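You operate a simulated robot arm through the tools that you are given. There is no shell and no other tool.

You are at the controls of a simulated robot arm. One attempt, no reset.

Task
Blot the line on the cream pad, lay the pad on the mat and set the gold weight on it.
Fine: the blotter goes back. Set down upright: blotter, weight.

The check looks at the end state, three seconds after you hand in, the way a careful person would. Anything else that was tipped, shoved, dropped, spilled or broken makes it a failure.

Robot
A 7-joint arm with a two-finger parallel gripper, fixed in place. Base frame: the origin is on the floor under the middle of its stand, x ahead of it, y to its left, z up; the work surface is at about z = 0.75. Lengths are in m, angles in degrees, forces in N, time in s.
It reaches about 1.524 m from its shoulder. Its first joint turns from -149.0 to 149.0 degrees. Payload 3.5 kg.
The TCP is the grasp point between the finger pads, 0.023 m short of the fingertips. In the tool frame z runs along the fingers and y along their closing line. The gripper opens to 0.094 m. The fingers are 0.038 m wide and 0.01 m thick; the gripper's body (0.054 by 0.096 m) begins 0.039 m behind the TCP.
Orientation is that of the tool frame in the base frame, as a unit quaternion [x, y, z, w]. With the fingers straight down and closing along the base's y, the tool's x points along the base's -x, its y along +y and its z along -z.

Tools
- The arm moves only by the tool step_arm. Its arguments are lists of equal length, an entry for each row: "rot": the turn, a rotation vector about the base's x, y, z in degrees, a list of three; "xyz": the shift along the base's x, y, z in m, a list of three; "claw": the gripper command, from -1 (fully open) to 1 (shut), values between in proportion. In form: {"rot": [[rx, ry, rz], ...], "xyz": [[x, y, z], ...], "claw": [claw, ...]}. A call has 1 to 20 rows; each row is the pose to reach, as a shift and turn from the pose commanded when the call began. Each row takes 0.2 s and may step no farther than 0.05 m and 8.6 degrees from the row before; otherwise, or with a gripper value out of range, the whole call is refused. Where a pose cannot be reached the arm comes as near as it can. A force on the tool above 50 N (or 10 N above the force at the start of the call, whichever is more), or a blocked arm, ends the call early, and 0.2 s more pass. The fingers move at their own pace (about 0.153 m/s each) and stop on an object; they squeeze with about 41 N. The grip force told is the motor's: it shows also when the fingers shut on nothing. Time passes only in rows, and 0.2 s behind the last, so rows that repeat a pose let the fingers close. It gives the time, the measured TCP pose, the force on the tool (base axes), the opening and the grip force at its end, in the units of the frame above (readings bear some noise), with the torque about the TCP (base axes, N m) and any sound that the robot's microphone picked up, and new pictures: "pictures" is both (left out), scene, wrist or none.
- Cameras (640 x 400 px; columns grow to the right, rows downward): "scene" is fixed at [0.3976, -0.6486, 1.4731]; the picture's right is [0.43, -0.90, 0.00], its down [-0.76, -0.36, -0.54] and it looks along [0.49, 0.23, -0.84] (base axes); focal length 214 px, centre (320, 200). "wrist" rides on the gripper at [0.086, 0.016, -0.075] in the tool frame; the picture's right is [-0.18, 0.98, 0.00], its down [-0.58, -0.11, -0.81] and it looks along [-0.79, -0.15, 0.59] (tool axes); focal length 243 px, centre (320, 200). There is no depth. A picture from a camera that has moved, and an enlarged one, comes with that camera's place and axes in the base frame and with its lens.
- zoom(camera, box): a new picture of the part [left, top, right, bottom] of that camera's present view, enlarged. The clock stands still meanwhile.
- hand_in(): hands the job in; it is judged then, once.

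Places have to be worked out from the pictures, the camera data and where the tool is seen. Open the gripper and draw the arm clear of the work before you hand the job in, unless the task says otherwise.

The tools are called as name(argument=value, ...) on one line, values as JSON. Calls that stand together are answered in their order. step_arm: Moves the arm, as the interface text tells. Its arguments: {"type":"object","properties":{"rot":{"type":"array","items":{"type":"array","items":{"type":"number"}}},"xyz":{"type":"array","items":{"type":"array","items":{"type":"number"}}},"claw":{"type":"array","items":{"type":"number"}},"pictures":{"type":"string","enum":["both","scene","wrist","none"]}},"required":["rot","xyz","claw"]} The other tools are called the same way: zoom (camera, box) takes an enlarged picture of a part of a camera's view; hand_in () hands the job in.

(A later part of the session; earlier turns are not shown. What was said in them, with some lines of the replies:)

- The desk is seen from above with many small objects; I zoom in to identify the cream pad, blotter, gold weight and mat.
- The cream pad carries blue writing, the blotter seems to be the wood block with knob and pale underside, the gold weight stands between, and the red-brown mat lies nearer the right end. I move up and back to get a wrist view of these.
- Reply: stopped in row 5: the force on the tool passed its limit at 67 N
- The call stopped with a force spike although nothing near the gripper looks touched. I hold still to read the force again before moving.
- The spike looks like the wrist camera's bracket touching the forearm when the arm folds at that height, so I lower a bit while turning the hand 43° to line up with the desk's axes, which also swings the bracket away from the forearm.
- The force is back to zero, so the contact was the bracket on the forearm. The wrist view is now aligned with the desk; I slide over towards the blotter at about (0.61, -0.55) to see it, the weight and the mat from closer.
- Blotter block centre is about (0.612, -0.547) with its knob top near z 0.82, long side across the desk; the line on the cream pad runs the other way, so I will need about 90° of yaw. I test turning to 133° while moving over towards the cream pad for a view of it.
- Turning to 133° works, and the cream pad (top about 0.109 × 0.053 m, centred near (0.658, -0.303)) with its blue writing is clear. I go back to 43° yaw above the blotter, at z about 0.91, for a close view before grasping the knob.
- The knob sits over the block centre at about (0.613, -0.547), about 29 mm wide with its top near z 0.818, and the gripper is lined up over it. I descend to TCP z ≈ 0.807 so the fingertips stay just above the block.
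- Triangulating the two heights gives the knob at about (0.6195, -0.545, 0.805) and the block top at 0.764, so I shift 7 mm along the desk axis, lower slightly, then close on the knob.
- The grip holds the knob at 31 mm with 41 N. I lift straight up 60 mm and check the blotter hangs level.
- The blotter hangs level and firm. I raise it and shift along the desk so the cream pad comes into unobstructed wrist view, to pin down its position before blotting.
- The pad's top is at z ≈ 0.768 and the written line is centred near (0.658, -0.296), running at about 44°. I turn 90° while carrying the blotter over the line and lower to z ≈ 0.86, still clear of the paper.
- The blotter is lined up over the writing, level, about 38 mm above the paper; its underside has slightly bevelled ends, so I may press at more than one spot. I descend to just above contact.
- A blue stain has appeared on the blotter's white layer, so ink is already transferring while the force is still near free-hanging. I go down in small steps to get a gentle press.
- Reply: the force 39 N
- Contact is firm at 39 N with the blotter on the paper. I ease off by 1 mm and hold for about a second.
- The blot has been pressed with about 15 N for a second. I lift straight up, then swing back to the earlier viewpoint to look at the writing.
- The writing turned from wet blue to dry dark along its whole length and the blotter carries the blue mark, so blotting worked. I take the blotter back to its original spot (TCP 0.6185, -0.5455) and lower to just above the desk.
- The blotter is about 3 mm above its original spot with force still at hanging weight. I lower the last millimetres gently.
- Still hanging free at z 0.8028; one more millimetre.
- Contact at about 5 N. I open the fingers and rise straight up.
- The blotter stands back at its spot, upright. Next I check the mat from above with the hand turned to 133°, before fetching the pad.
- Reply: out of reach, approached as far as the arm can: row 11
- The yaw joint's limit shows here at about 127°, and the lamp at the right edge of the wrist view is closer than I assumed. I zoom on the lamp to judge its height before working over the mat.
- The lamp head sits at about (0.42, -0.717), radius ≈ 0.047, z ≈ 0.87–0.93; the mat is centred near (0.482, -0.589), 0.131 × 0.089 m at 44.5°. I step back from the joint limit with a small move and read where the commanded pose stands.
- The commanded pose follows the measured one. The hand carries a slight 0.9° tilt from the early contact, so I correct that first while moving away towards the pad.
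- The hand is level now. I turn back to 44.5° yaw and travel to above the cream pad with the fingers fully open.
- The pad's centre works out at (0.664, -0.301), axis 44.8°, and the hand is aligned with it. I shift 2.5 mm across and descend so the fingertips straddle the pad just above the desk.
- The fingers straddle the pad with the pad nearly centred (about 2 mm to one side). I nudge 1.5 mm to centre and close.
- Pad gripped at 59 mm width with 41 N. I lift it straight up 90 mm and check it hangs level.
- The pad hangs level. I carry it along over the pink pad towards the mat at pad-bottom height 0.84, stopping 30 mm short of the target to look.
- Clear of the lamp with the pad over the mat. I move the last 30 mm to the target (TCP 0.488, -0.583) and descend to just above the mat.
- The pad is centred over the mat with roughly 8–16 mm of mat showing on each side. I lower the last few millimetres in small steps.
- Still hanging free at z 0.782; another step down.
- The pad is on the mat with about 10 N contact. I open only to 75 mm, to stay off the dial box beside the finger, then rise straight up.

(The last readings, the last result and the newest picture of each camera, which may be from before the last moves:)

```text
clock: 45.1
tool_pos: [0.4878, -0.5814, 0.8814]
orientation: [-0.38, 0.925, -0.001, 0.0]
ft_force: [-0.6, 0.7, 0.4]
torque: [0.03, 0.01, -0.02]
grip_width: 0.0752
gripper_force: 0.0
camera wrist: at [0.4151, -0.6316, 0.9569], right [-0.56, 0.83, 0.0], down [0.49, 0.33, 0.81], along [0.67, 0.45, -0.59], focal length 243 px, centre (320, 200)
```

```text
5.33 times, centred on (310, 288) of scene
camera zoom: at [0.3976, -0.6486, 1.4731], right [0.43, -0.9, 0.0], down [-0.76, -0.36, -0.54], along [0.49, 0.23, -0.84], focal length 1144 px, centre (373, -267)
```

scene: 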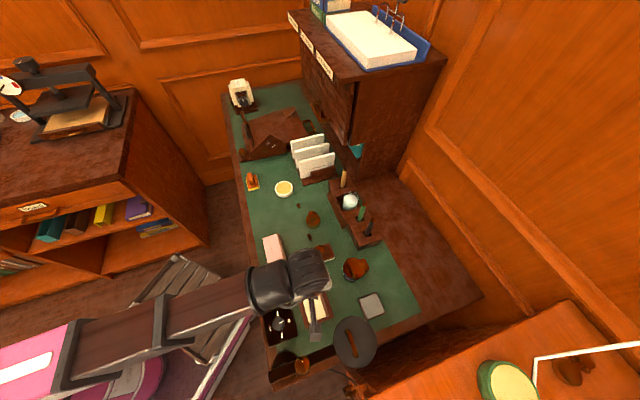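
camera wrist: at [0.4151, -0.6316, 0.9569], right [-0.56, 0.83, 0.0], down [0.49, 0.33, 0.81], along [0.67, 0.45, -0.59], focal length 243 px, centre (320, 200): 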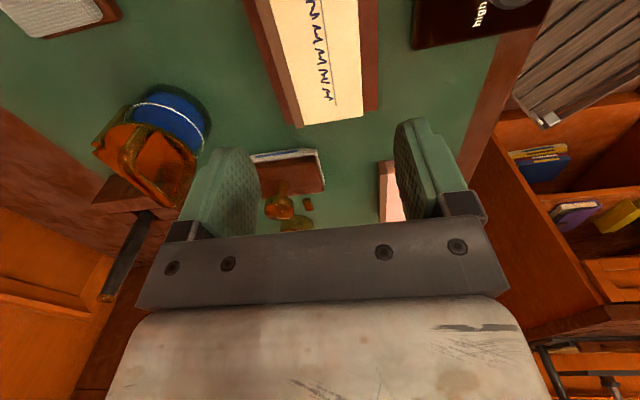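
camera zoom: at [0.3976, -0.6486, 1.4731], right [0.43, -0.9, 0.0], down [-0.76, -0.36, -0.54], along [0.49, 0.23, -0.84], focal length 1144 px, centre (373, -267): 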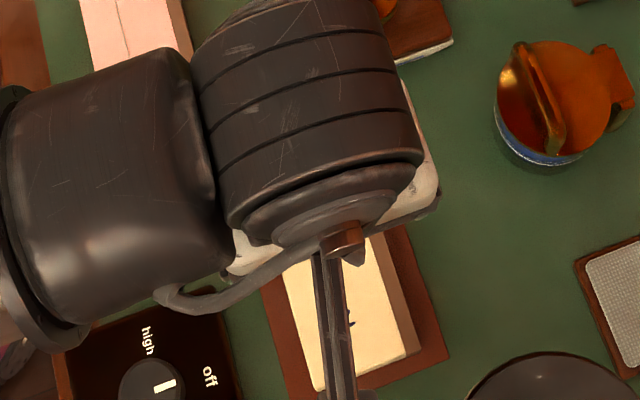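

The pad lies flat on the mat with mat visible all round, and the writing is intact. Now I rise and go over to the gold weight, near (0.722, -0.469), for a close look.

step_arm(rot=[[0, 0, 0], [0, 0, 0], [0, 0, 0], [0, 0, 0], [0, 0, 0], [0, 0, 0], [0, 0, 0], [0, 0, 0]], xyz=[[0, 0, 0.03], [0.034, 0.016, 0.04], [0.068, 0.033, 0.04], [0.103, 0.05, 0.04], [0.138, 0.067, 0.04], [0.173, 0.084, 0.04], [0.207, 0.1, 0.04], [0.23, 0.111, 0.04]], claw=[-0.8, -0.8, -0.8, -0.8, -0.8, -0.8, -0.8, -0.8])

zoom(camera="wrist", box=[160, 0, 480, 200])

zoom(camera="scene", box=[270, 270, 366, 330])

```text
clock: 46.9
tool_pos: [0.7184, -0.4713, 0.9204]
orientation: [-0.38, 0.925, 0.0, -0.001]
ft_force: [-0.7, 0.0, -0.3]
torque: [0.0, 0.0, 0.03]
grip_width: 0.0846
gripper_force: 0.1
camera wrist: at [0.6444, -0.5209, 0.9962], right [-0.56, 0.83, 0.0], down [0.49, 0.33, 0.81], along [0.67, 0.45, -0.59], focal length 243 px, centre (320, 200)
```

scene: 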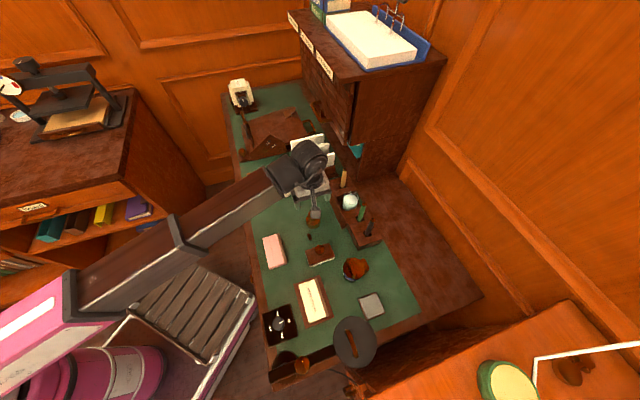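
wrist: 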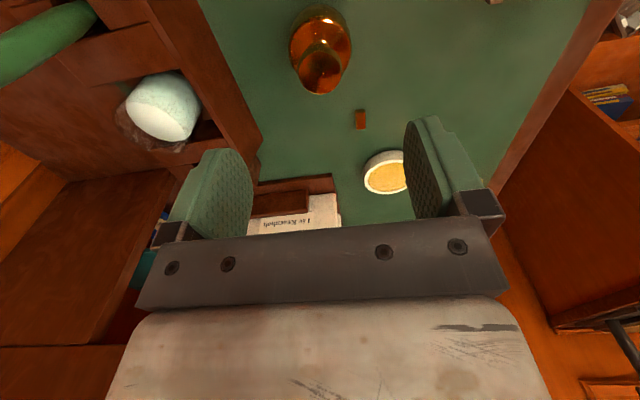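

```text
2.00 times, centred on (320, 100) of wrist
camera zoom: at [0.6444, -0.5209, 0.9962], right [-0.56, 0.83, 0.0], down [0.49, 0.33, 0.81], along [0.67, 0.45, -0.59], focal length 485 px, centre (320, 400)
```

zoom: 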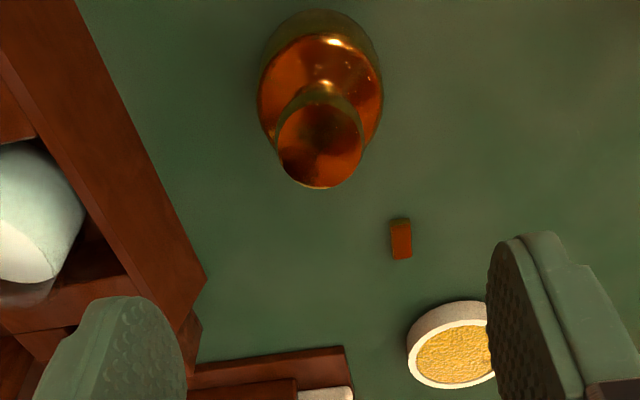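

```text
6.67 times, centred on (318, 300) of scene
camera zoom: at [0.3976, -0.6486, 1.4731], right [0.43, -0.9, 0.0], down [-0.76, -0.36, -0.54], along [0.49, 0.23, -0.84], focal length 1430 px, centre (333, -467)
```

zoom: 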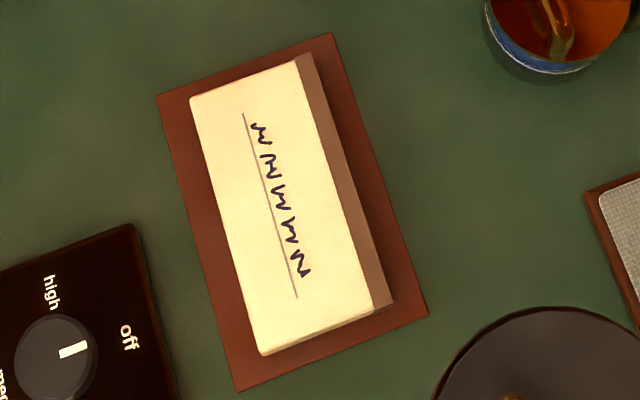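

The pad sits squarely on the mat. The weight is right under the hand, at about (0.718, -0.472); I lower 55 mm, still above its knob, to fix its height and shape.

step_arm(rot=[[0, 0, 0], [0, 0, 0], [0, 0, 0]], xyz=[[0, 0, -0.02], [0, 0, -0.04], [0, 0, -0.055]], claw=[-0.8, -0.8, -0.8])

zoom(camera="wrist", box=[160, 0, 480, 200])

zoom(camera="scene", box=[270, 180, 366, 240])

```text
clock: 47.7
tool_pos: [0.7187, -0.4704, 0.865]
orientation: [-0.381, 0.925, -0.001, 0.0]
ft_force: [-0.4, 0.0, -1.1]
torque: [-0.02, 0.02, 0.0]
grip_width: 0.0848
gripper_force: 0.1
camera wrist: at [0.6447, -0.5211, 0.9408], right [-0.56, 0.83, 0.0], down [0.49, 0.33, 0.81], along [0.67, 0.45, -0.59], focal length 243 px, centre (320, 200)
```

scene: 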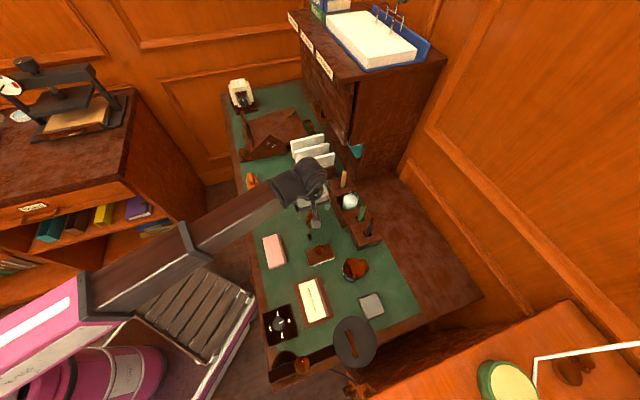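
wrist: 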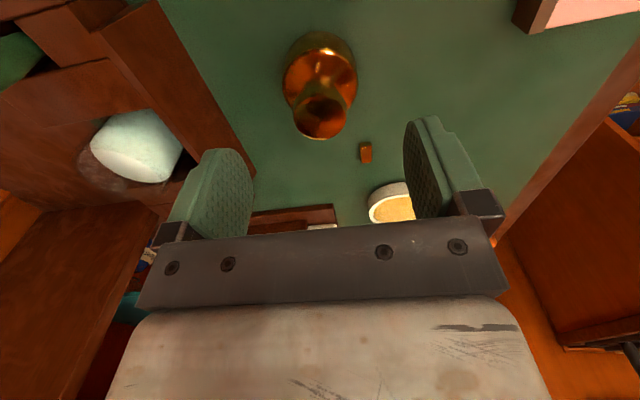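

```text
2.00 times, centred on (320, 100) of wrist
camera zoom: at [0.6447, -0.5211, 0.9408], right [-0.56, 0.83, 0.0], down [0.49, 0.33, 0.81], along [0.67, 0.45, -0.59], focal length 485 px, centre (320, 400)
```

zoom: 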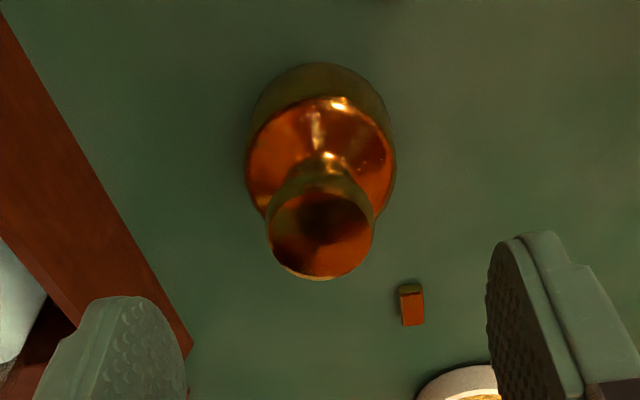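

```text
6.67 times, centred on (318, 210) of scene
camera zoom: at [0.3976, -0.6486, 1.4731], right [0.43, -0.9, 0.0], down [-0.76, -0.36, -0.54], along [0.49, 0.23, -0.84], focal length 1430 px, centre (333, 133)
```

zoom: 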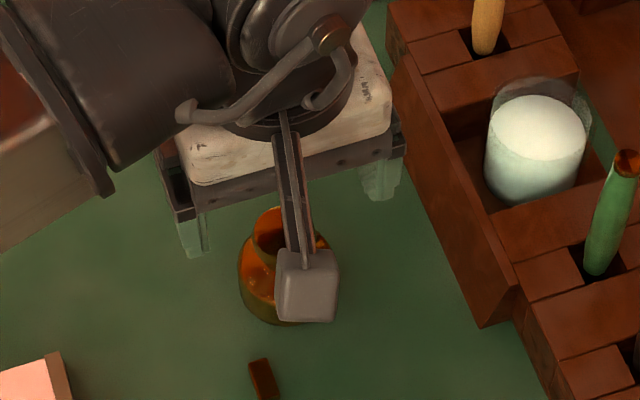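

The weight's knob top is at z ≈ 0.818 with axis near (0.716, -0.473), knob about 30 mm and body about 55 mm across. I centre on it and descend further with the fingers outside it to see the neck.

step_arm(rot=[[0, 0, 0], [0, 0, 0], [0, 0, 0]], xyz=[[-0.002, -0.002, -0.01], [-0.002, -0.002, -0.03], [-0.002, -0.002, -0.045]], claw=[-0.8, -0.8, -0.8])

zoom(camera="wrist", box=[200, 20, 440, 240])

zoom(camera="scene", box=[280, 190, 344, 230])

```text
clock: 48.5
tool_pos: [0.7157, -0.4717, 0.8206]
orientation: [-0.38, 0.925, -0.001, -0.001]
ft_force: [-0.2, 0.6, 0.8]
torque: [0.01, -0.01, 0.01]
grip_width: 0.0845
gripper_force: 0.0
camera wrist: at [0.6427, -0.523, 0.8958], right [-0.56, 0.83, 0.0], down [0.49, 0.33, 0.81], along [0.67, 0.45, -0.59], focal length 243 px, centre (320, 200)
```

scene: 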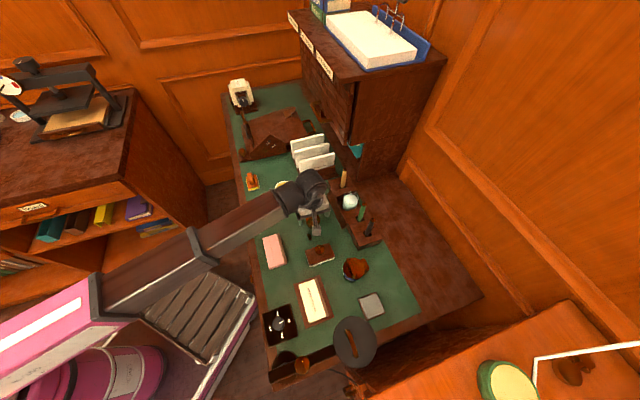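
wrist: 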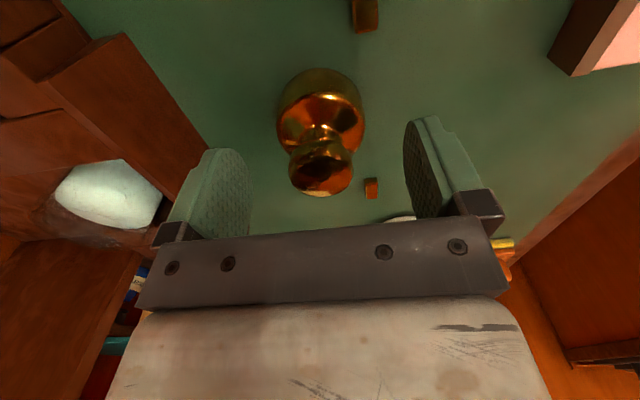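

```text
1.82 times, centred on (320, 130) of wrist
camera zoom: at [0.6427, -0.523, 0.8958], right [-0.56, 0.83, 0.0], down [0.49, 0.33, 0.81], along [0.67, 0.45, -0.59], focal length 441 px, centre (320, 327)
```

zoom: 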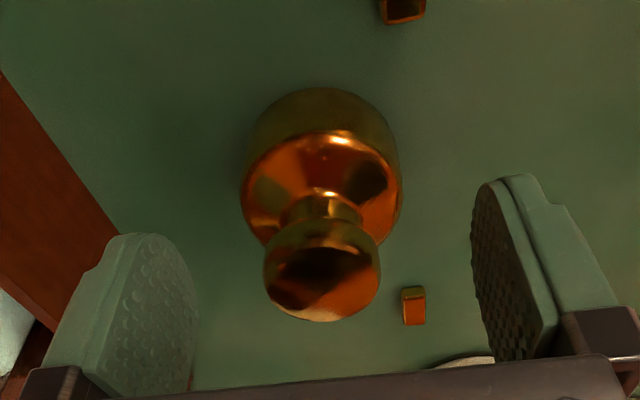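

```text
10.00 times, centred on (312, 210) of scene
camera zoom: at [0.3976, -0.6486, 1.4731], right [0.43, -0.9, 0.0], down [-0.76, -0.36, -0.54], along [0.49, 0.23, -0.84], focal length 2145 px, centre (400, 100)
```

zoom: 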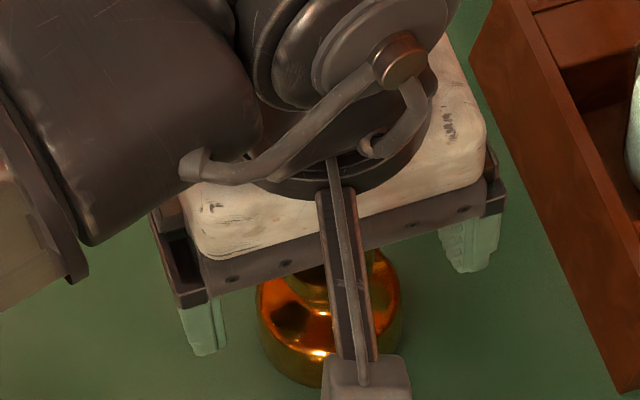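

The shape is clear: cylinder body to z ≈ 0.776, a short neck, and a knob from about 0.80 to 0.816. I lower to TCP 0.805 so the tips stay above the body's shoulder, and close on the knob.

step_arm(rot=[[0, 0, 0], [0, 0, 0], [0, 0, 0], [0, 0, 0], [0, 0, 0], [0, 0, 0]], xyz=[[0.001, 0, -0.008], [0.001, 0, -0.0155], [0.001, 0, -0.0155], [0.001, 0, -0.0155], [0.001, 0, -0.0155], [0.001, 0, -0.0155]], claw=[-0.8, -0.5, 0, 1, 1, 1])

zoom(camera="wrist", box=[200, 20, 440, 240])

```text
clock: 49.9
tool_pos: [0.7156, -0.4721, 0.8065]
orientation: [-0.38, 0.925, -0.001, -0.001]
ft_force: [-0.2, 1.7, 12.7]
torque: [0.25, 0.2, 0.02]
grip_width: 0.0332
gripper_force: 40.4
camera wrist: at [0.6434, -0.5227, 0.8816], right [-0.56, 0.83, 0.0], down [0.49, 0.33, 0.81], along [0.67, 0.45, -0.59], focal length 243 px, centre (320, 200)
```

scene: 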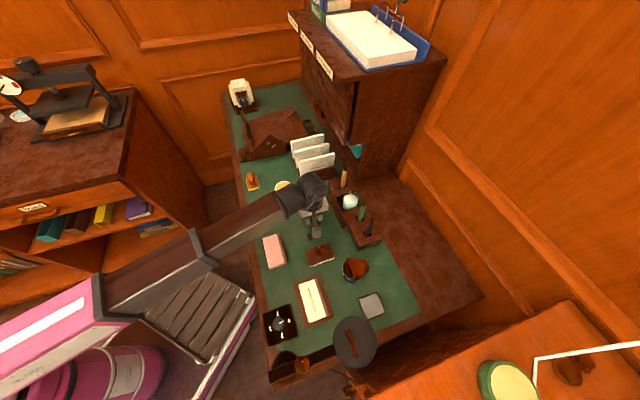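
wrist: 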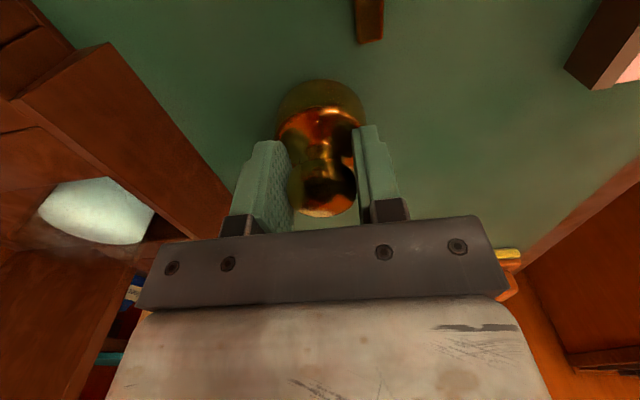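

```text
1.82 times, centred on (320, 130) of wrist
camera zoom: at [0.6434, -0.5227, 0.8816], right [-0.56, 0.83, 0.0], down [0.49, 0.33, 0.81], along [0.67, 0.45, -0.59], focal length 441 px, centre (320, 327)
```

zoom: 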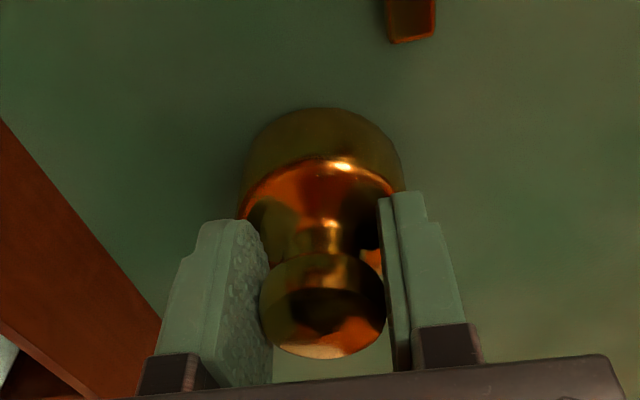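

Knob gripped at 33 mm; the 13 N upward reading suggests the tips are lightly resting on the weight's shoulder. I lift gently and check.

step_arm(rot=[[0, 0, 0], [0, 0, 0], [0, 0, 0], [0, 0, 0], [0, 0, 0]], xyz=[[0, 0, 0.003], [0, 0, 0.01], [0, 0, 0.025], [0, 0, 0.04], [0, 0, 0.05]], claw=[1, 1, 1, 1, 1])

zoom(camera="wrist", box=[200, 20, 440, 240])

zoom(camera="scene", box=[270, 180, 366, 240])

```text
clock: 51.1
tool_pos: [0.7174, -0.4728, 0.8549]
orientation: [-0.38, 0.925, -0.001, -0.001]
ft_force: [-0.3, -0.3, -3.6]
torque: [0.0, 0.01, 0.04]
grip_width: 0.0332
gripper_force: 41.0
camera wrist: at [0.6441, -0.5229, 0.9311], right [-0.56, 0.83, 0.0], down [0.49, 0.33, 0.81], along [0.67, 0.45, -0.59], focal length 243 px, centre (320, 200)
```

scene: 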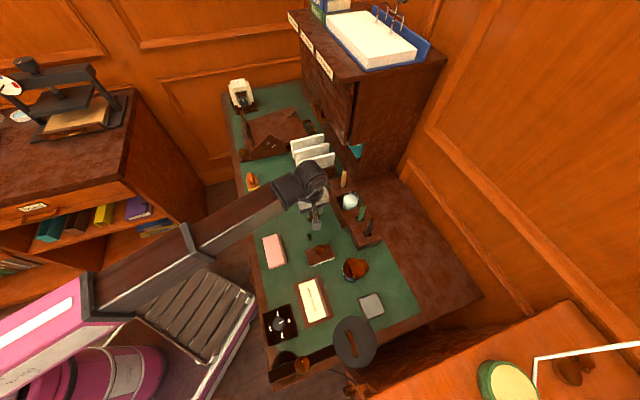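
wrist: 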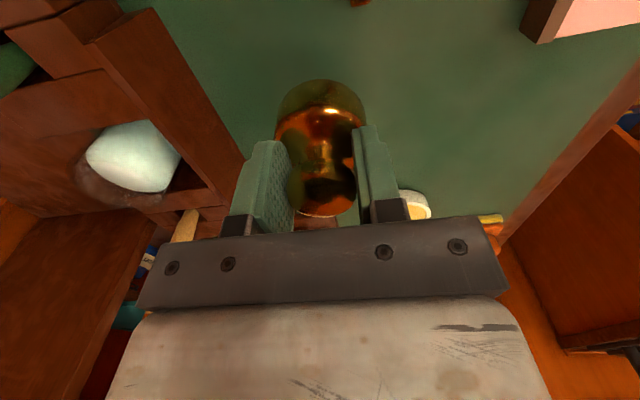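

```text
1.82 times, centred on (320, 130) of wrist
camera zoom: at [0.6441, -0.5229, 0.9311], right [-0.56, 0.83, 0.0], down [0.49, 0.33, 0.81], along [0.67, 0.45, -0.59], focal length 441 px, centre (320, 327)
```

zoom: 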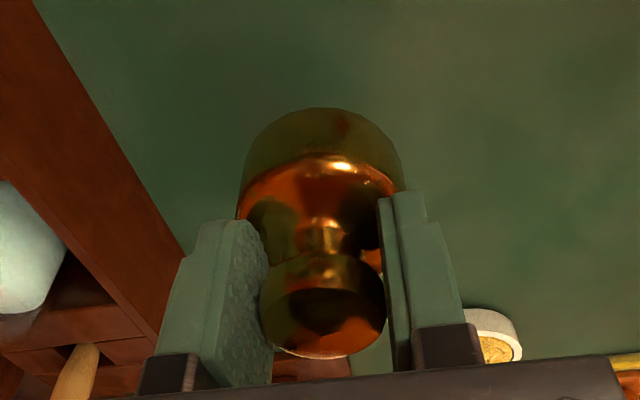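

```text
6.67 times, centred on (318, 210) of scene
camera zoom: at [0.3976, -0.6486, 1.4731], right [0.43, -0.9, 0.0], down [-0.76, -0.36, -0.54], along [0.49, 0.23, -0.84], focal length 1430 px, centre (333, 133)
```

zoom: 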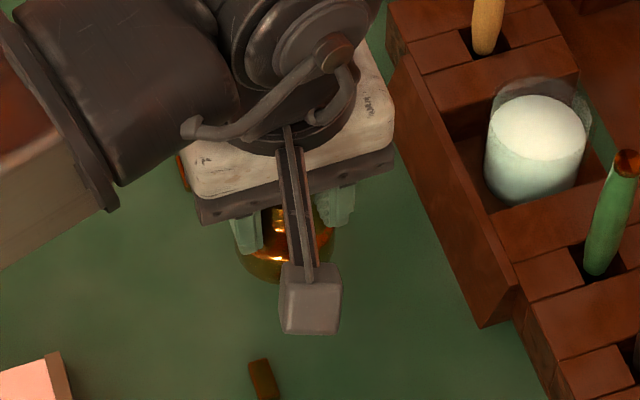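

The weight hangs plumb at about 3.6 N. I raise it, carry it over to the pad's centre near (0.484, -0.589), turning the hand 25° so the camera bracket stays well away from the lamp.

step_arm(rot=[[0, 0, 0], [0, 0, 0], [0, 0, -3], [0, 0, -6], [0, 0, -9], [0, 0, -12], [0, 0, -15], [0, 0, -18], [0, 0, -21], [0, 0, -24], [0, 0, -25]], xyz=[[0, 0, 0.03], [0, 0, 0.055], [-0.02, -0.01, 0.055], [-0.05, -0.025, 0.055], [-0.082, -0.041, 0.055], [-0.115, -0.057, 0.055], [-0.148, -0.073, 0.055], [-0.181, -0.089, 0.055], [-0.208, -0.103, 0.055], [-0.225, -0.112, 0.055], [-0.2325, -0.1165, 0.055]], claw=[1, 1, 1, 1, 1, 1, 1, 1, 1, 1, 1])

zoom(camera="wrist", box=[160, 0, 480, 240])

zoom(camera="scene", box=[250, 250, 370, 325])

```text
clock: 53.5
tool_pos: [0.4842, -0.5884, 0.9096]
orientation: [-0.17, 0.985, 0.0, -0.001]
ft_force: [-0.2, 0.6, -4.9]
torque: [0.0, 0.01, 0.0]
grip_width: 0.0334
gripper_force: 41.2
camera wrist: at [0.3967, -0.6041, 0.9857], right [-0.16, 0.99, 0.0], down [0.59, 0.09, 0.81], along [0.8, 0.13, -0.59], focal length 243 px, centre (320, 200)
```

scene: 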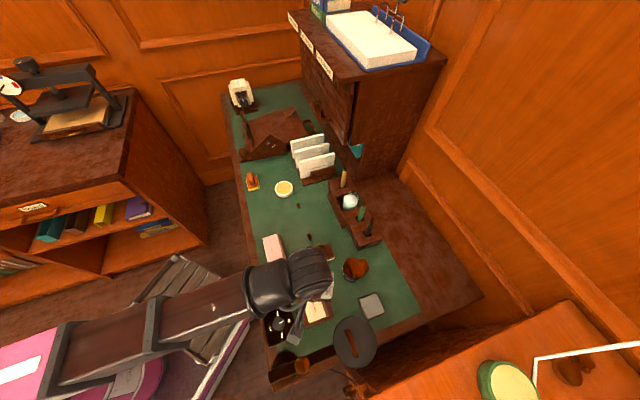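
wrist: 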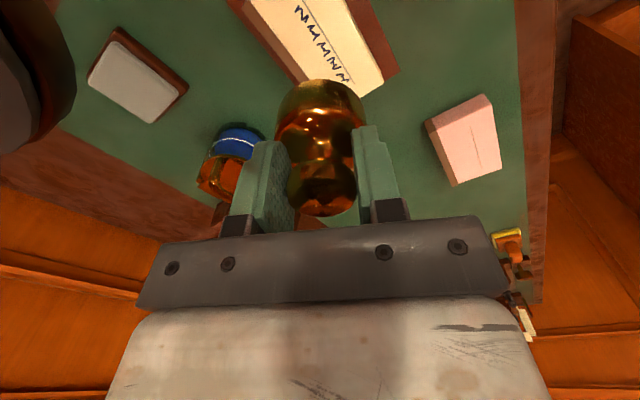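

```text
1.67 times, centred on (320, 120) of wrist
camera zoom: at [0.3967, -0.6041, 0.9857], right [-0.16, 0.99, 0.0], down [0.59, 0.09, 0.81], along [0.8, 0.13, -0.59], focal length 404 px, centre (320, 333)
```

zoom: 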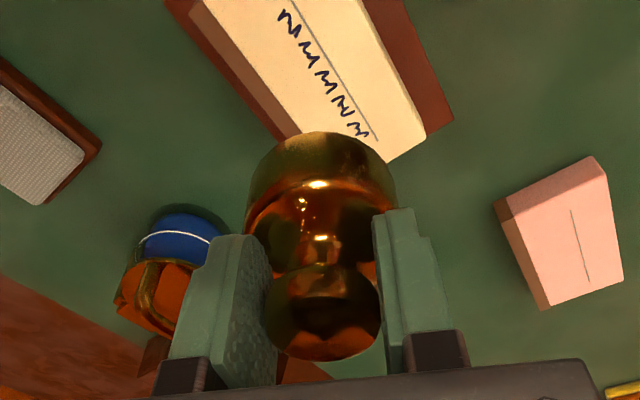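

```text
5.33 times, centred on (310, 288) of scene
camera zoom: at [0.3976, -0.6486, 1.4731], right [0.43, -0.9, 0.0], down [-0.76, -0.36, -0.54], along [0.49, 0.23, -0.84], focal length 1144 px, centre (373, -267)
```

zoom: 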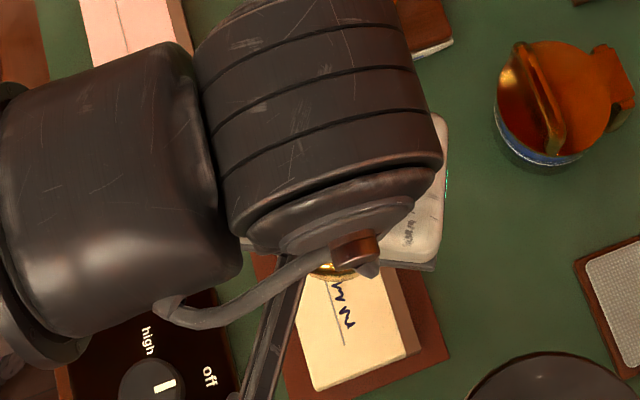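

The weight is over the pad and the lamp is well to the left of the bracket. I zoom to check the centring across the pad, since the weight's base is nearly as wide as the pad.

zoom(camera="wrist", box=[220, 0, 420, 125])

zoom(camera="scene", box=[290, 290, 354, 330])

```text
3.20 times, centred on (320, 62) of wrist
camera zoom: at [0.3967, -0.6041, 0.9857], right [-0.16, 0.99, 0.0], down [0.59, 0.09, 0.81], along [0.8, 0.13, -0.59], focal length 776 px, centre (320, 640)
```

zoom: 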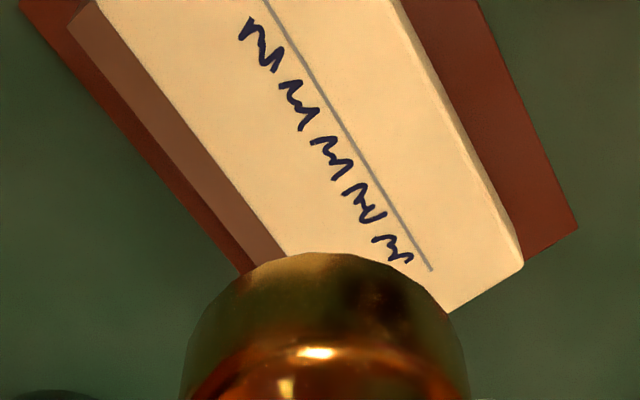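

```text
10.00 times, centred on (322, 310) of scene
camera zoom: at [0.3976, -0.6486, 1.4731], right [0.43, -0.9, 0.0], down [-0.76, -0.36, -0.54], along [0.49, 0.23, -0.84], focal length 2145 px, centre (300, -900)
```

zoom: 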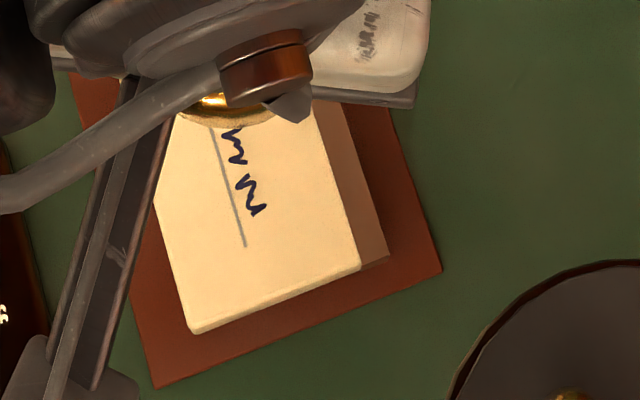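

The pad's centre computes to (0.483, -0.590), within 2 mm of the weight's axis, so I descend to just above the pad.

step_arm(rot=[[0, 0, 0], [0, 0, 0], [0, 0, 0], [0, 0, 0], [0, 0, 0]], xyz=[[-0.001, -0.001, -0.025], [-0.001, -0.001, -0.045], [-0.001, -0.001, -0.062], [-0.001, -0.001, -0.072], [-0.001, -0.001, -0.076]], claw=[1, 1, 1, 1, 1])

zoom(camera="wrist", box=[160, 0, 480, 240])

zoom(camera="scene", box=[260, 270, 356, 330])

```text
clock: 54.7
tool_pos: [0.4827, -0.5895, 0.8343]
orientation: [-0.172, 0.985, 0.0, -0.001]
ft_force: [0.5, 0.0, -4.1]
torque: [-0.04, 0.01, -0.02]
grip_width: 0.0333
gripper_force: 40.8
camera wrist: at [0.3957, -0.6056, 0.9096], right [-0.16, 0.99, 0.0], down [0.59, 0.09, 0.81], along [0.8, 0.13, -0.59], focal length 243 px, centre (320, 200)
```

scene: 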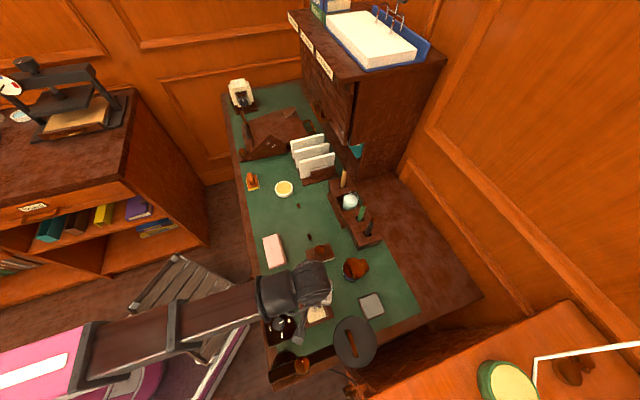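
wrist: 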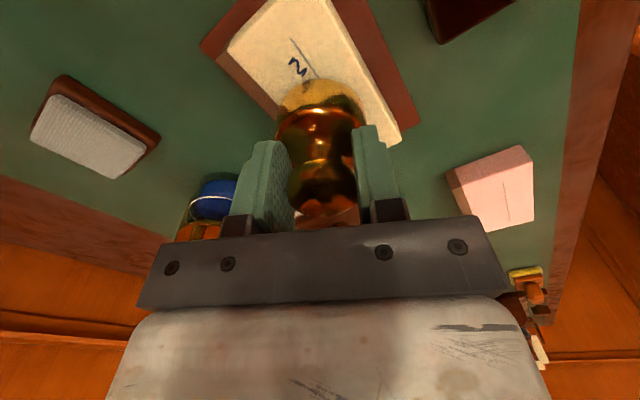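

```text
1.67 times, centred on (320, 120) of wrist
camera zoom: at [0.3957, -0.6056, 0.9096], right [-0.16, 0.99, 0.0], down [0.59, 0.09, 0.81], along [0.8, 0.13, -0.59], focal length 404 px, centre (320, 333)
```

zoom: 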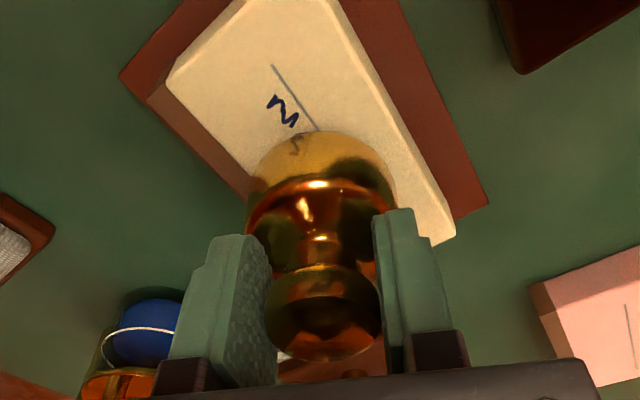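

```text
6.67 times, centred on (308, 300) of scene
camera zoom: at [0.3976, -0.6486, 1.4731], right [0.43, -0.9, 0.0], down [-0.76, -0.36, -0.54], along [0.49, 0.23, -0.84], focal length 1430 px, centre (400, -467)
```

zoom: 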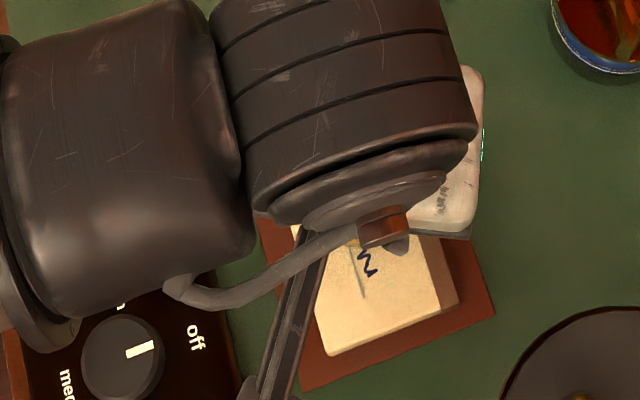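

The weight is a few millimetres above the pad's centre. I lower gently.

step_arm(rot=[[0, 0, 0], [0, 0, 0], [0, 0, 0], [0, 0, 0]], xyz=[[0, 0, -0.0015], [0, 0, -0.003], [0, 0, -0.004], [0, 0, -0.005]], claw=[1, 1, 1, 1], pictures="none")

```text
clock: 55.7
tool_pos: [0.4822, -0.59, 0.8296]
orientation: [-0.171, 0.985, -0.001, 0.0]
ft_force: [-1.9, -2.4, 22.7]
torque: [0.08, 0.06, 0.02]
grip_width: 0.0335
gripper_force: 40.6
```

Contact is made at 23 N, more than needed; I ease up about 1 mm before releasing.

step_arm(rot=[[0, 0, 0], [0, 0, 0]], xyz=[[0, 0, 0.0008], [0, 0, 0.001]], claw=[1, 1], pictures="none")

```text
clock: 56.3
tool_pos: [0.4835, -0.5891, 0.8312]
orientation: [-0.171, 0.985, 0.0, -0.001]
ft_force: [-1.3, -4.7, 11.3]
torque: [-0.13, 0.01, -0.02]
grip_width: 0.0336
gripper_force: 41.0
```

Still 11 N down with a little sideways load; I ease another 0.7 mm, then open slowly and rise straight up.

step_arm(rot=[[0, 0, 0], [0, 0, 0], [0, 0, 0], [0, 0, 0], [0, 0, 0]], xyz=[[0, 0, 0.0006], [0, 0, 0.0006], [0, 0, 0.0006], [0, 0, 0.0006], [0, 0, 0.0006]], claw=[1, 0.2, 0, -0.2, -0.3])

zoom(camera="wrist", box=[160, 0, 480, 240])

```text
clock: 57.5
tool_pos: [0.4833, -0.5888, 0.8314]
orientation: [-0.172, 0.985, -0.001, -0.001]
ft_force: [-0.3, -0.4, 1.9]
torque: [-0.04, -0.01, 0.0]
grip_width: 0.061
gripper_force: 0.0
camera wrist: at [0.3961, -0.605, 0.9066], right [-0.16, 0.99, 0.0], down [0.59, 0.09, 0.81], along [0.8, 0.13, -0.59], focal length 243 px, centre (320, 200)
```

scene: 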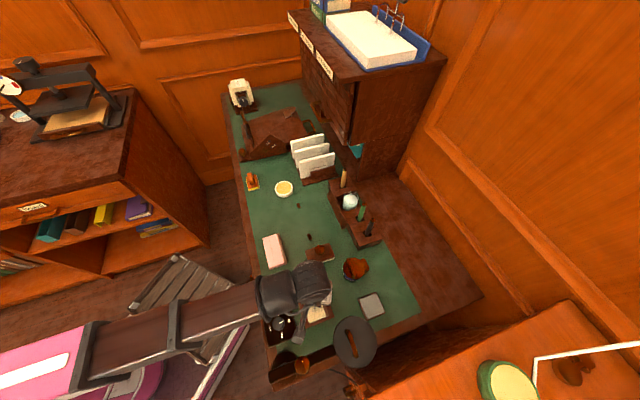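
wrist: 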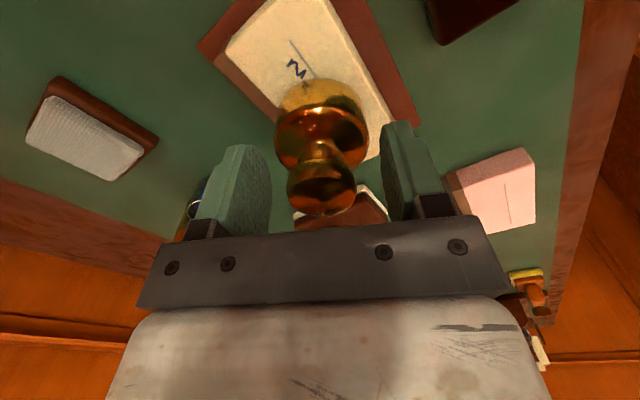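

```text
1.67 times, centred on (320, 120) of wrist
camera zoom: at [0.3961, -0.605, 0.9066], right [-0.16, 0.99, 0.0], down [0.59, 0.09, 0.81], along [0.8, 0.13, -0.59], focal length 404 px, centre (320, 333)
```

zoom: 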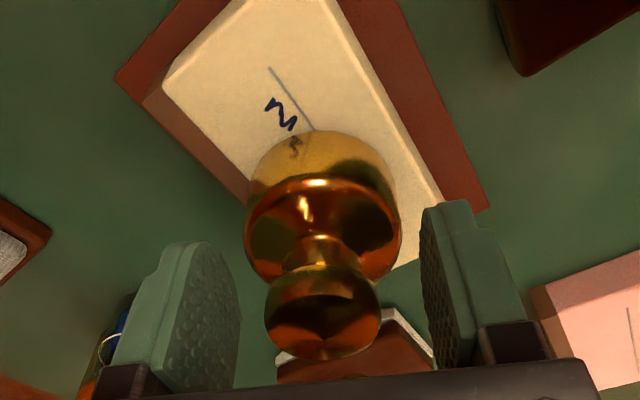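

Released: the weight stands upright on the pad with the fingers clear. I rise straight up and take a look at the result.

step_arm(rot=[[0, 0, 0], [0, 0, 0], [0, 0, 0], [0, 0, 0], [0, 0, 0]], xyz=[[0, 0, 0.01], [0, 0, 0.03], [0, 0, 0.06], [0, 0, 0.09], [0, 0, 0.12]], claw=[-0.3, -0.3, -0.3, -0.5, -0.8])

zoom(camera="wrist", box=[160, 0, 480, 240])

```text
clock: 58.7
tool_pos: [0.4834, -0.5908, 0.9518]
orientation: [-0.171, 0.985, 0.0, -0.002]
ft_force: [-1.6, -0.3, -0.6]
torque: [0.01, -0.02, -0.04]
grip_width: 0.0847
gripper_force: 0.1
camera wrist: at [0.3959, -0.6049, 1.0272], right [-0.16, 0.99, 0.0], down [0.59, 0.09, 0.81], along [0.8, 0.13, -0.59], focal length 243 px, centre (320, 200)
```

scene: 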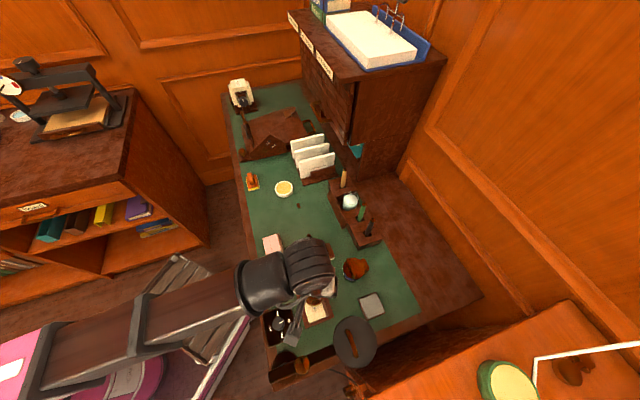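
wrist: 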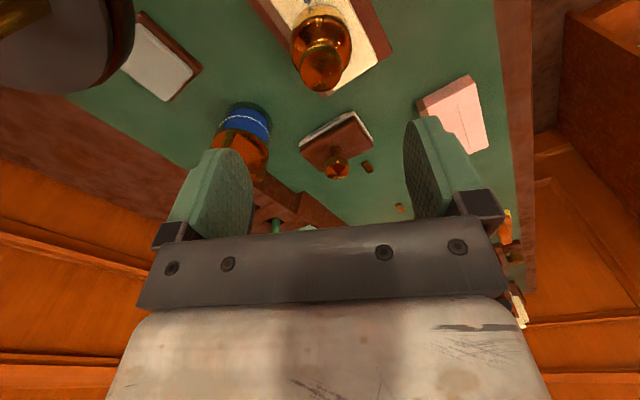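

```text
1.67 times, centred on (320, 120) of wrist
camera zoom: at [0.3959, -0.6049, 1.0272], right [-0.16, 0.99, 0.0], down [0.59, 0.09, 0.81], along [0.8, 0.13, -0.59], focal length 404 px, centre (320, 333)
```

zoom: 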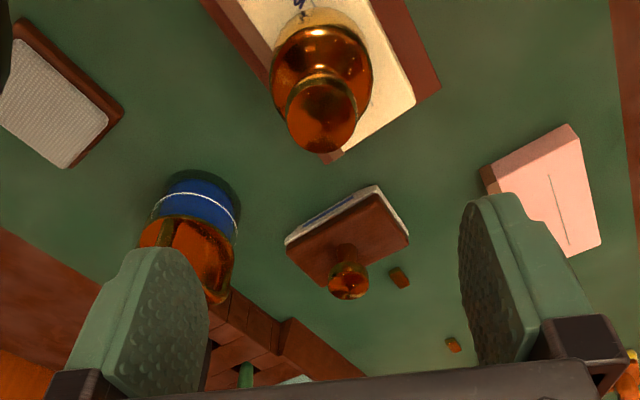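

The weight stands upright on the pad, the blotter is back at its place. I draw the arm away over the far part of the desk to free the view.

step_arm(rot=[[0, 0, 0], [0, 0, 0], [0, 0, 0], [0, 0, 0], [0, 0, 0], [0, 0, 0], [0, 0, 0], [0, 0, 0], [0, 0, 0]], xyz=[[0.015, 0.015, 0.01], [0.04, 0.045, 0.02], [0.07, 0.08, 0.025], [0.1, 0.115, 0.025], [0.13, 0.15, 0.025], [0.16, 0.185, 0.025], [0.19, 0.22, 0.025], [0.215, 0.25, 0.025], [0.23, 0.27, 0.025]], claw=[-1, -1, -1, -1, -1, -1, -1, -1, -1])

zoom(camera="scene", box=[250, 200, 410, 300])

zoom(camera="scene", box=[270, 270, 366, 330])

```text
clock: 60.7
tool_pos: [0.7133, -0.3199, 0.9777]
orientation: [-0.171, 0.985, 0.0, -0.001]
ft_force: [-1.4, -0.1, -0.5]
torque: [0.01, -0.04, 0.02]
grip_width: 0.094
gripper_force: 0.1
camera wrist: at [0.6263, -0.3348, 1.0521], right [-0.16, 0.99, 0.0], down [0.59, 0.09, 0.81], along [0.8, 0.13, -0.59], focal length 243 px, centre (320, 200)
```

scene: 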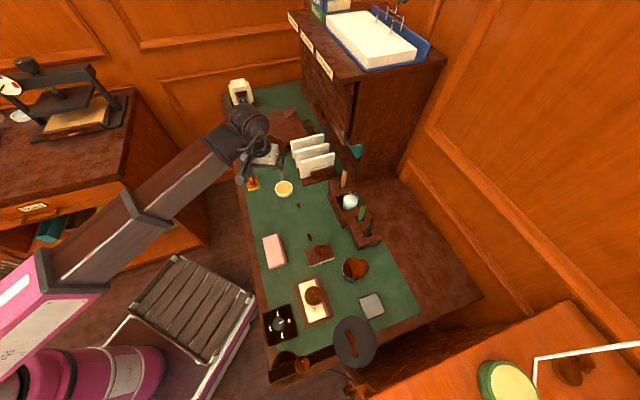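
wrist: 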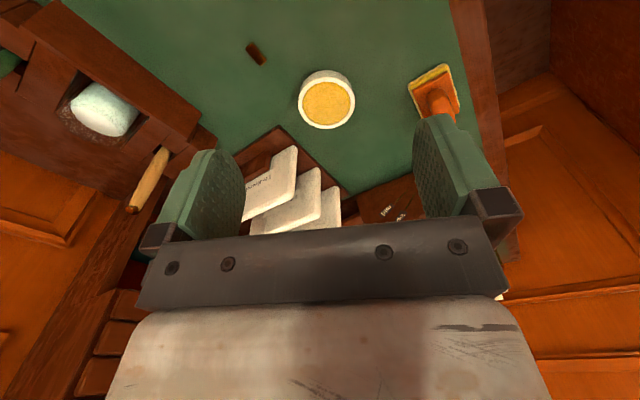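

```text
4.00 times, centred on (330, 250) of scene
camera zoom: at [0.3976, -0.6486, 1.4731], right [0.43, -0.9, 0.0], down [-0.76, -0.36, -0.54], along [0.49, 0.23, -0.84], focal length 858 px, centre (280, 0)
```

zoom: 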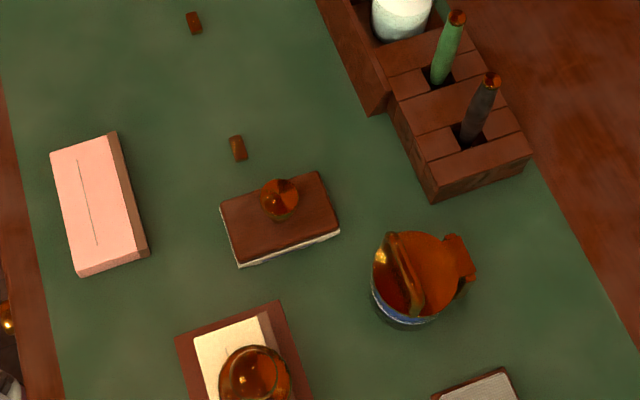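

```text
6.67 times, centred on (318, 300) of scene
camera zoom: at [0.3976, -0.6486, 1.4731], right [0.43, -0.9, 0.0], down [-0.76, -0.36, -0.54], along [0.49, 0.23, -0.84], focal length 1430 px, centre (333, -467)
```

zoom: 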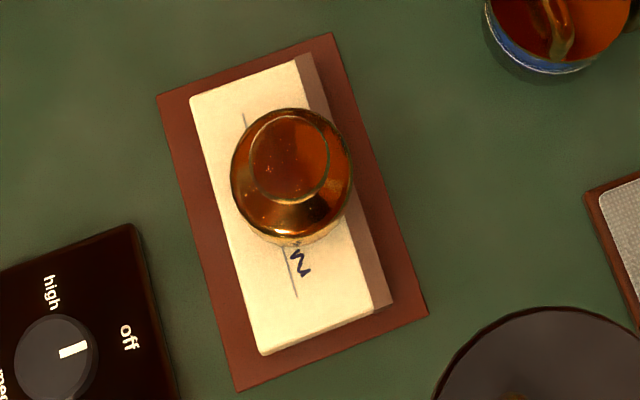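

Everything checks out: the blotter stands within about a millimetre of its original spot. The dried pad lies square on the mat with the gold weight upright on it, nothing else has moved, and the gripper is open and clear, so I hand in.

hand_in()

```text
The job is handed in.
```

I blotted the line on the cream pad, put the pad on the mat and set the gold weight on it. The job is handed in; no verdict has come back.

- **Blotting:** one press along the whole line turned the writing from wet blue to dry dark. The blotter now has a blue ink mark on its white layer.
- **Blotter:** it is back upright within about a millimetre of where it started, matched against the first picture.
- **Pad:** it lies flat and square on the mat, with mat showing on every side and the writing unsmeared.
- **Weight:** it stands upright at the centre of the pad, covering most of the writing.
- **Contact early on:** the first move stopped on a 67 N force, most likely the wrist camera's bracket touching the robot's own forearm. Nothing on the desk was touched.

In the final pictures nothing else on the desk appears to have moved. The gripper is open and the arm is clear of the work.
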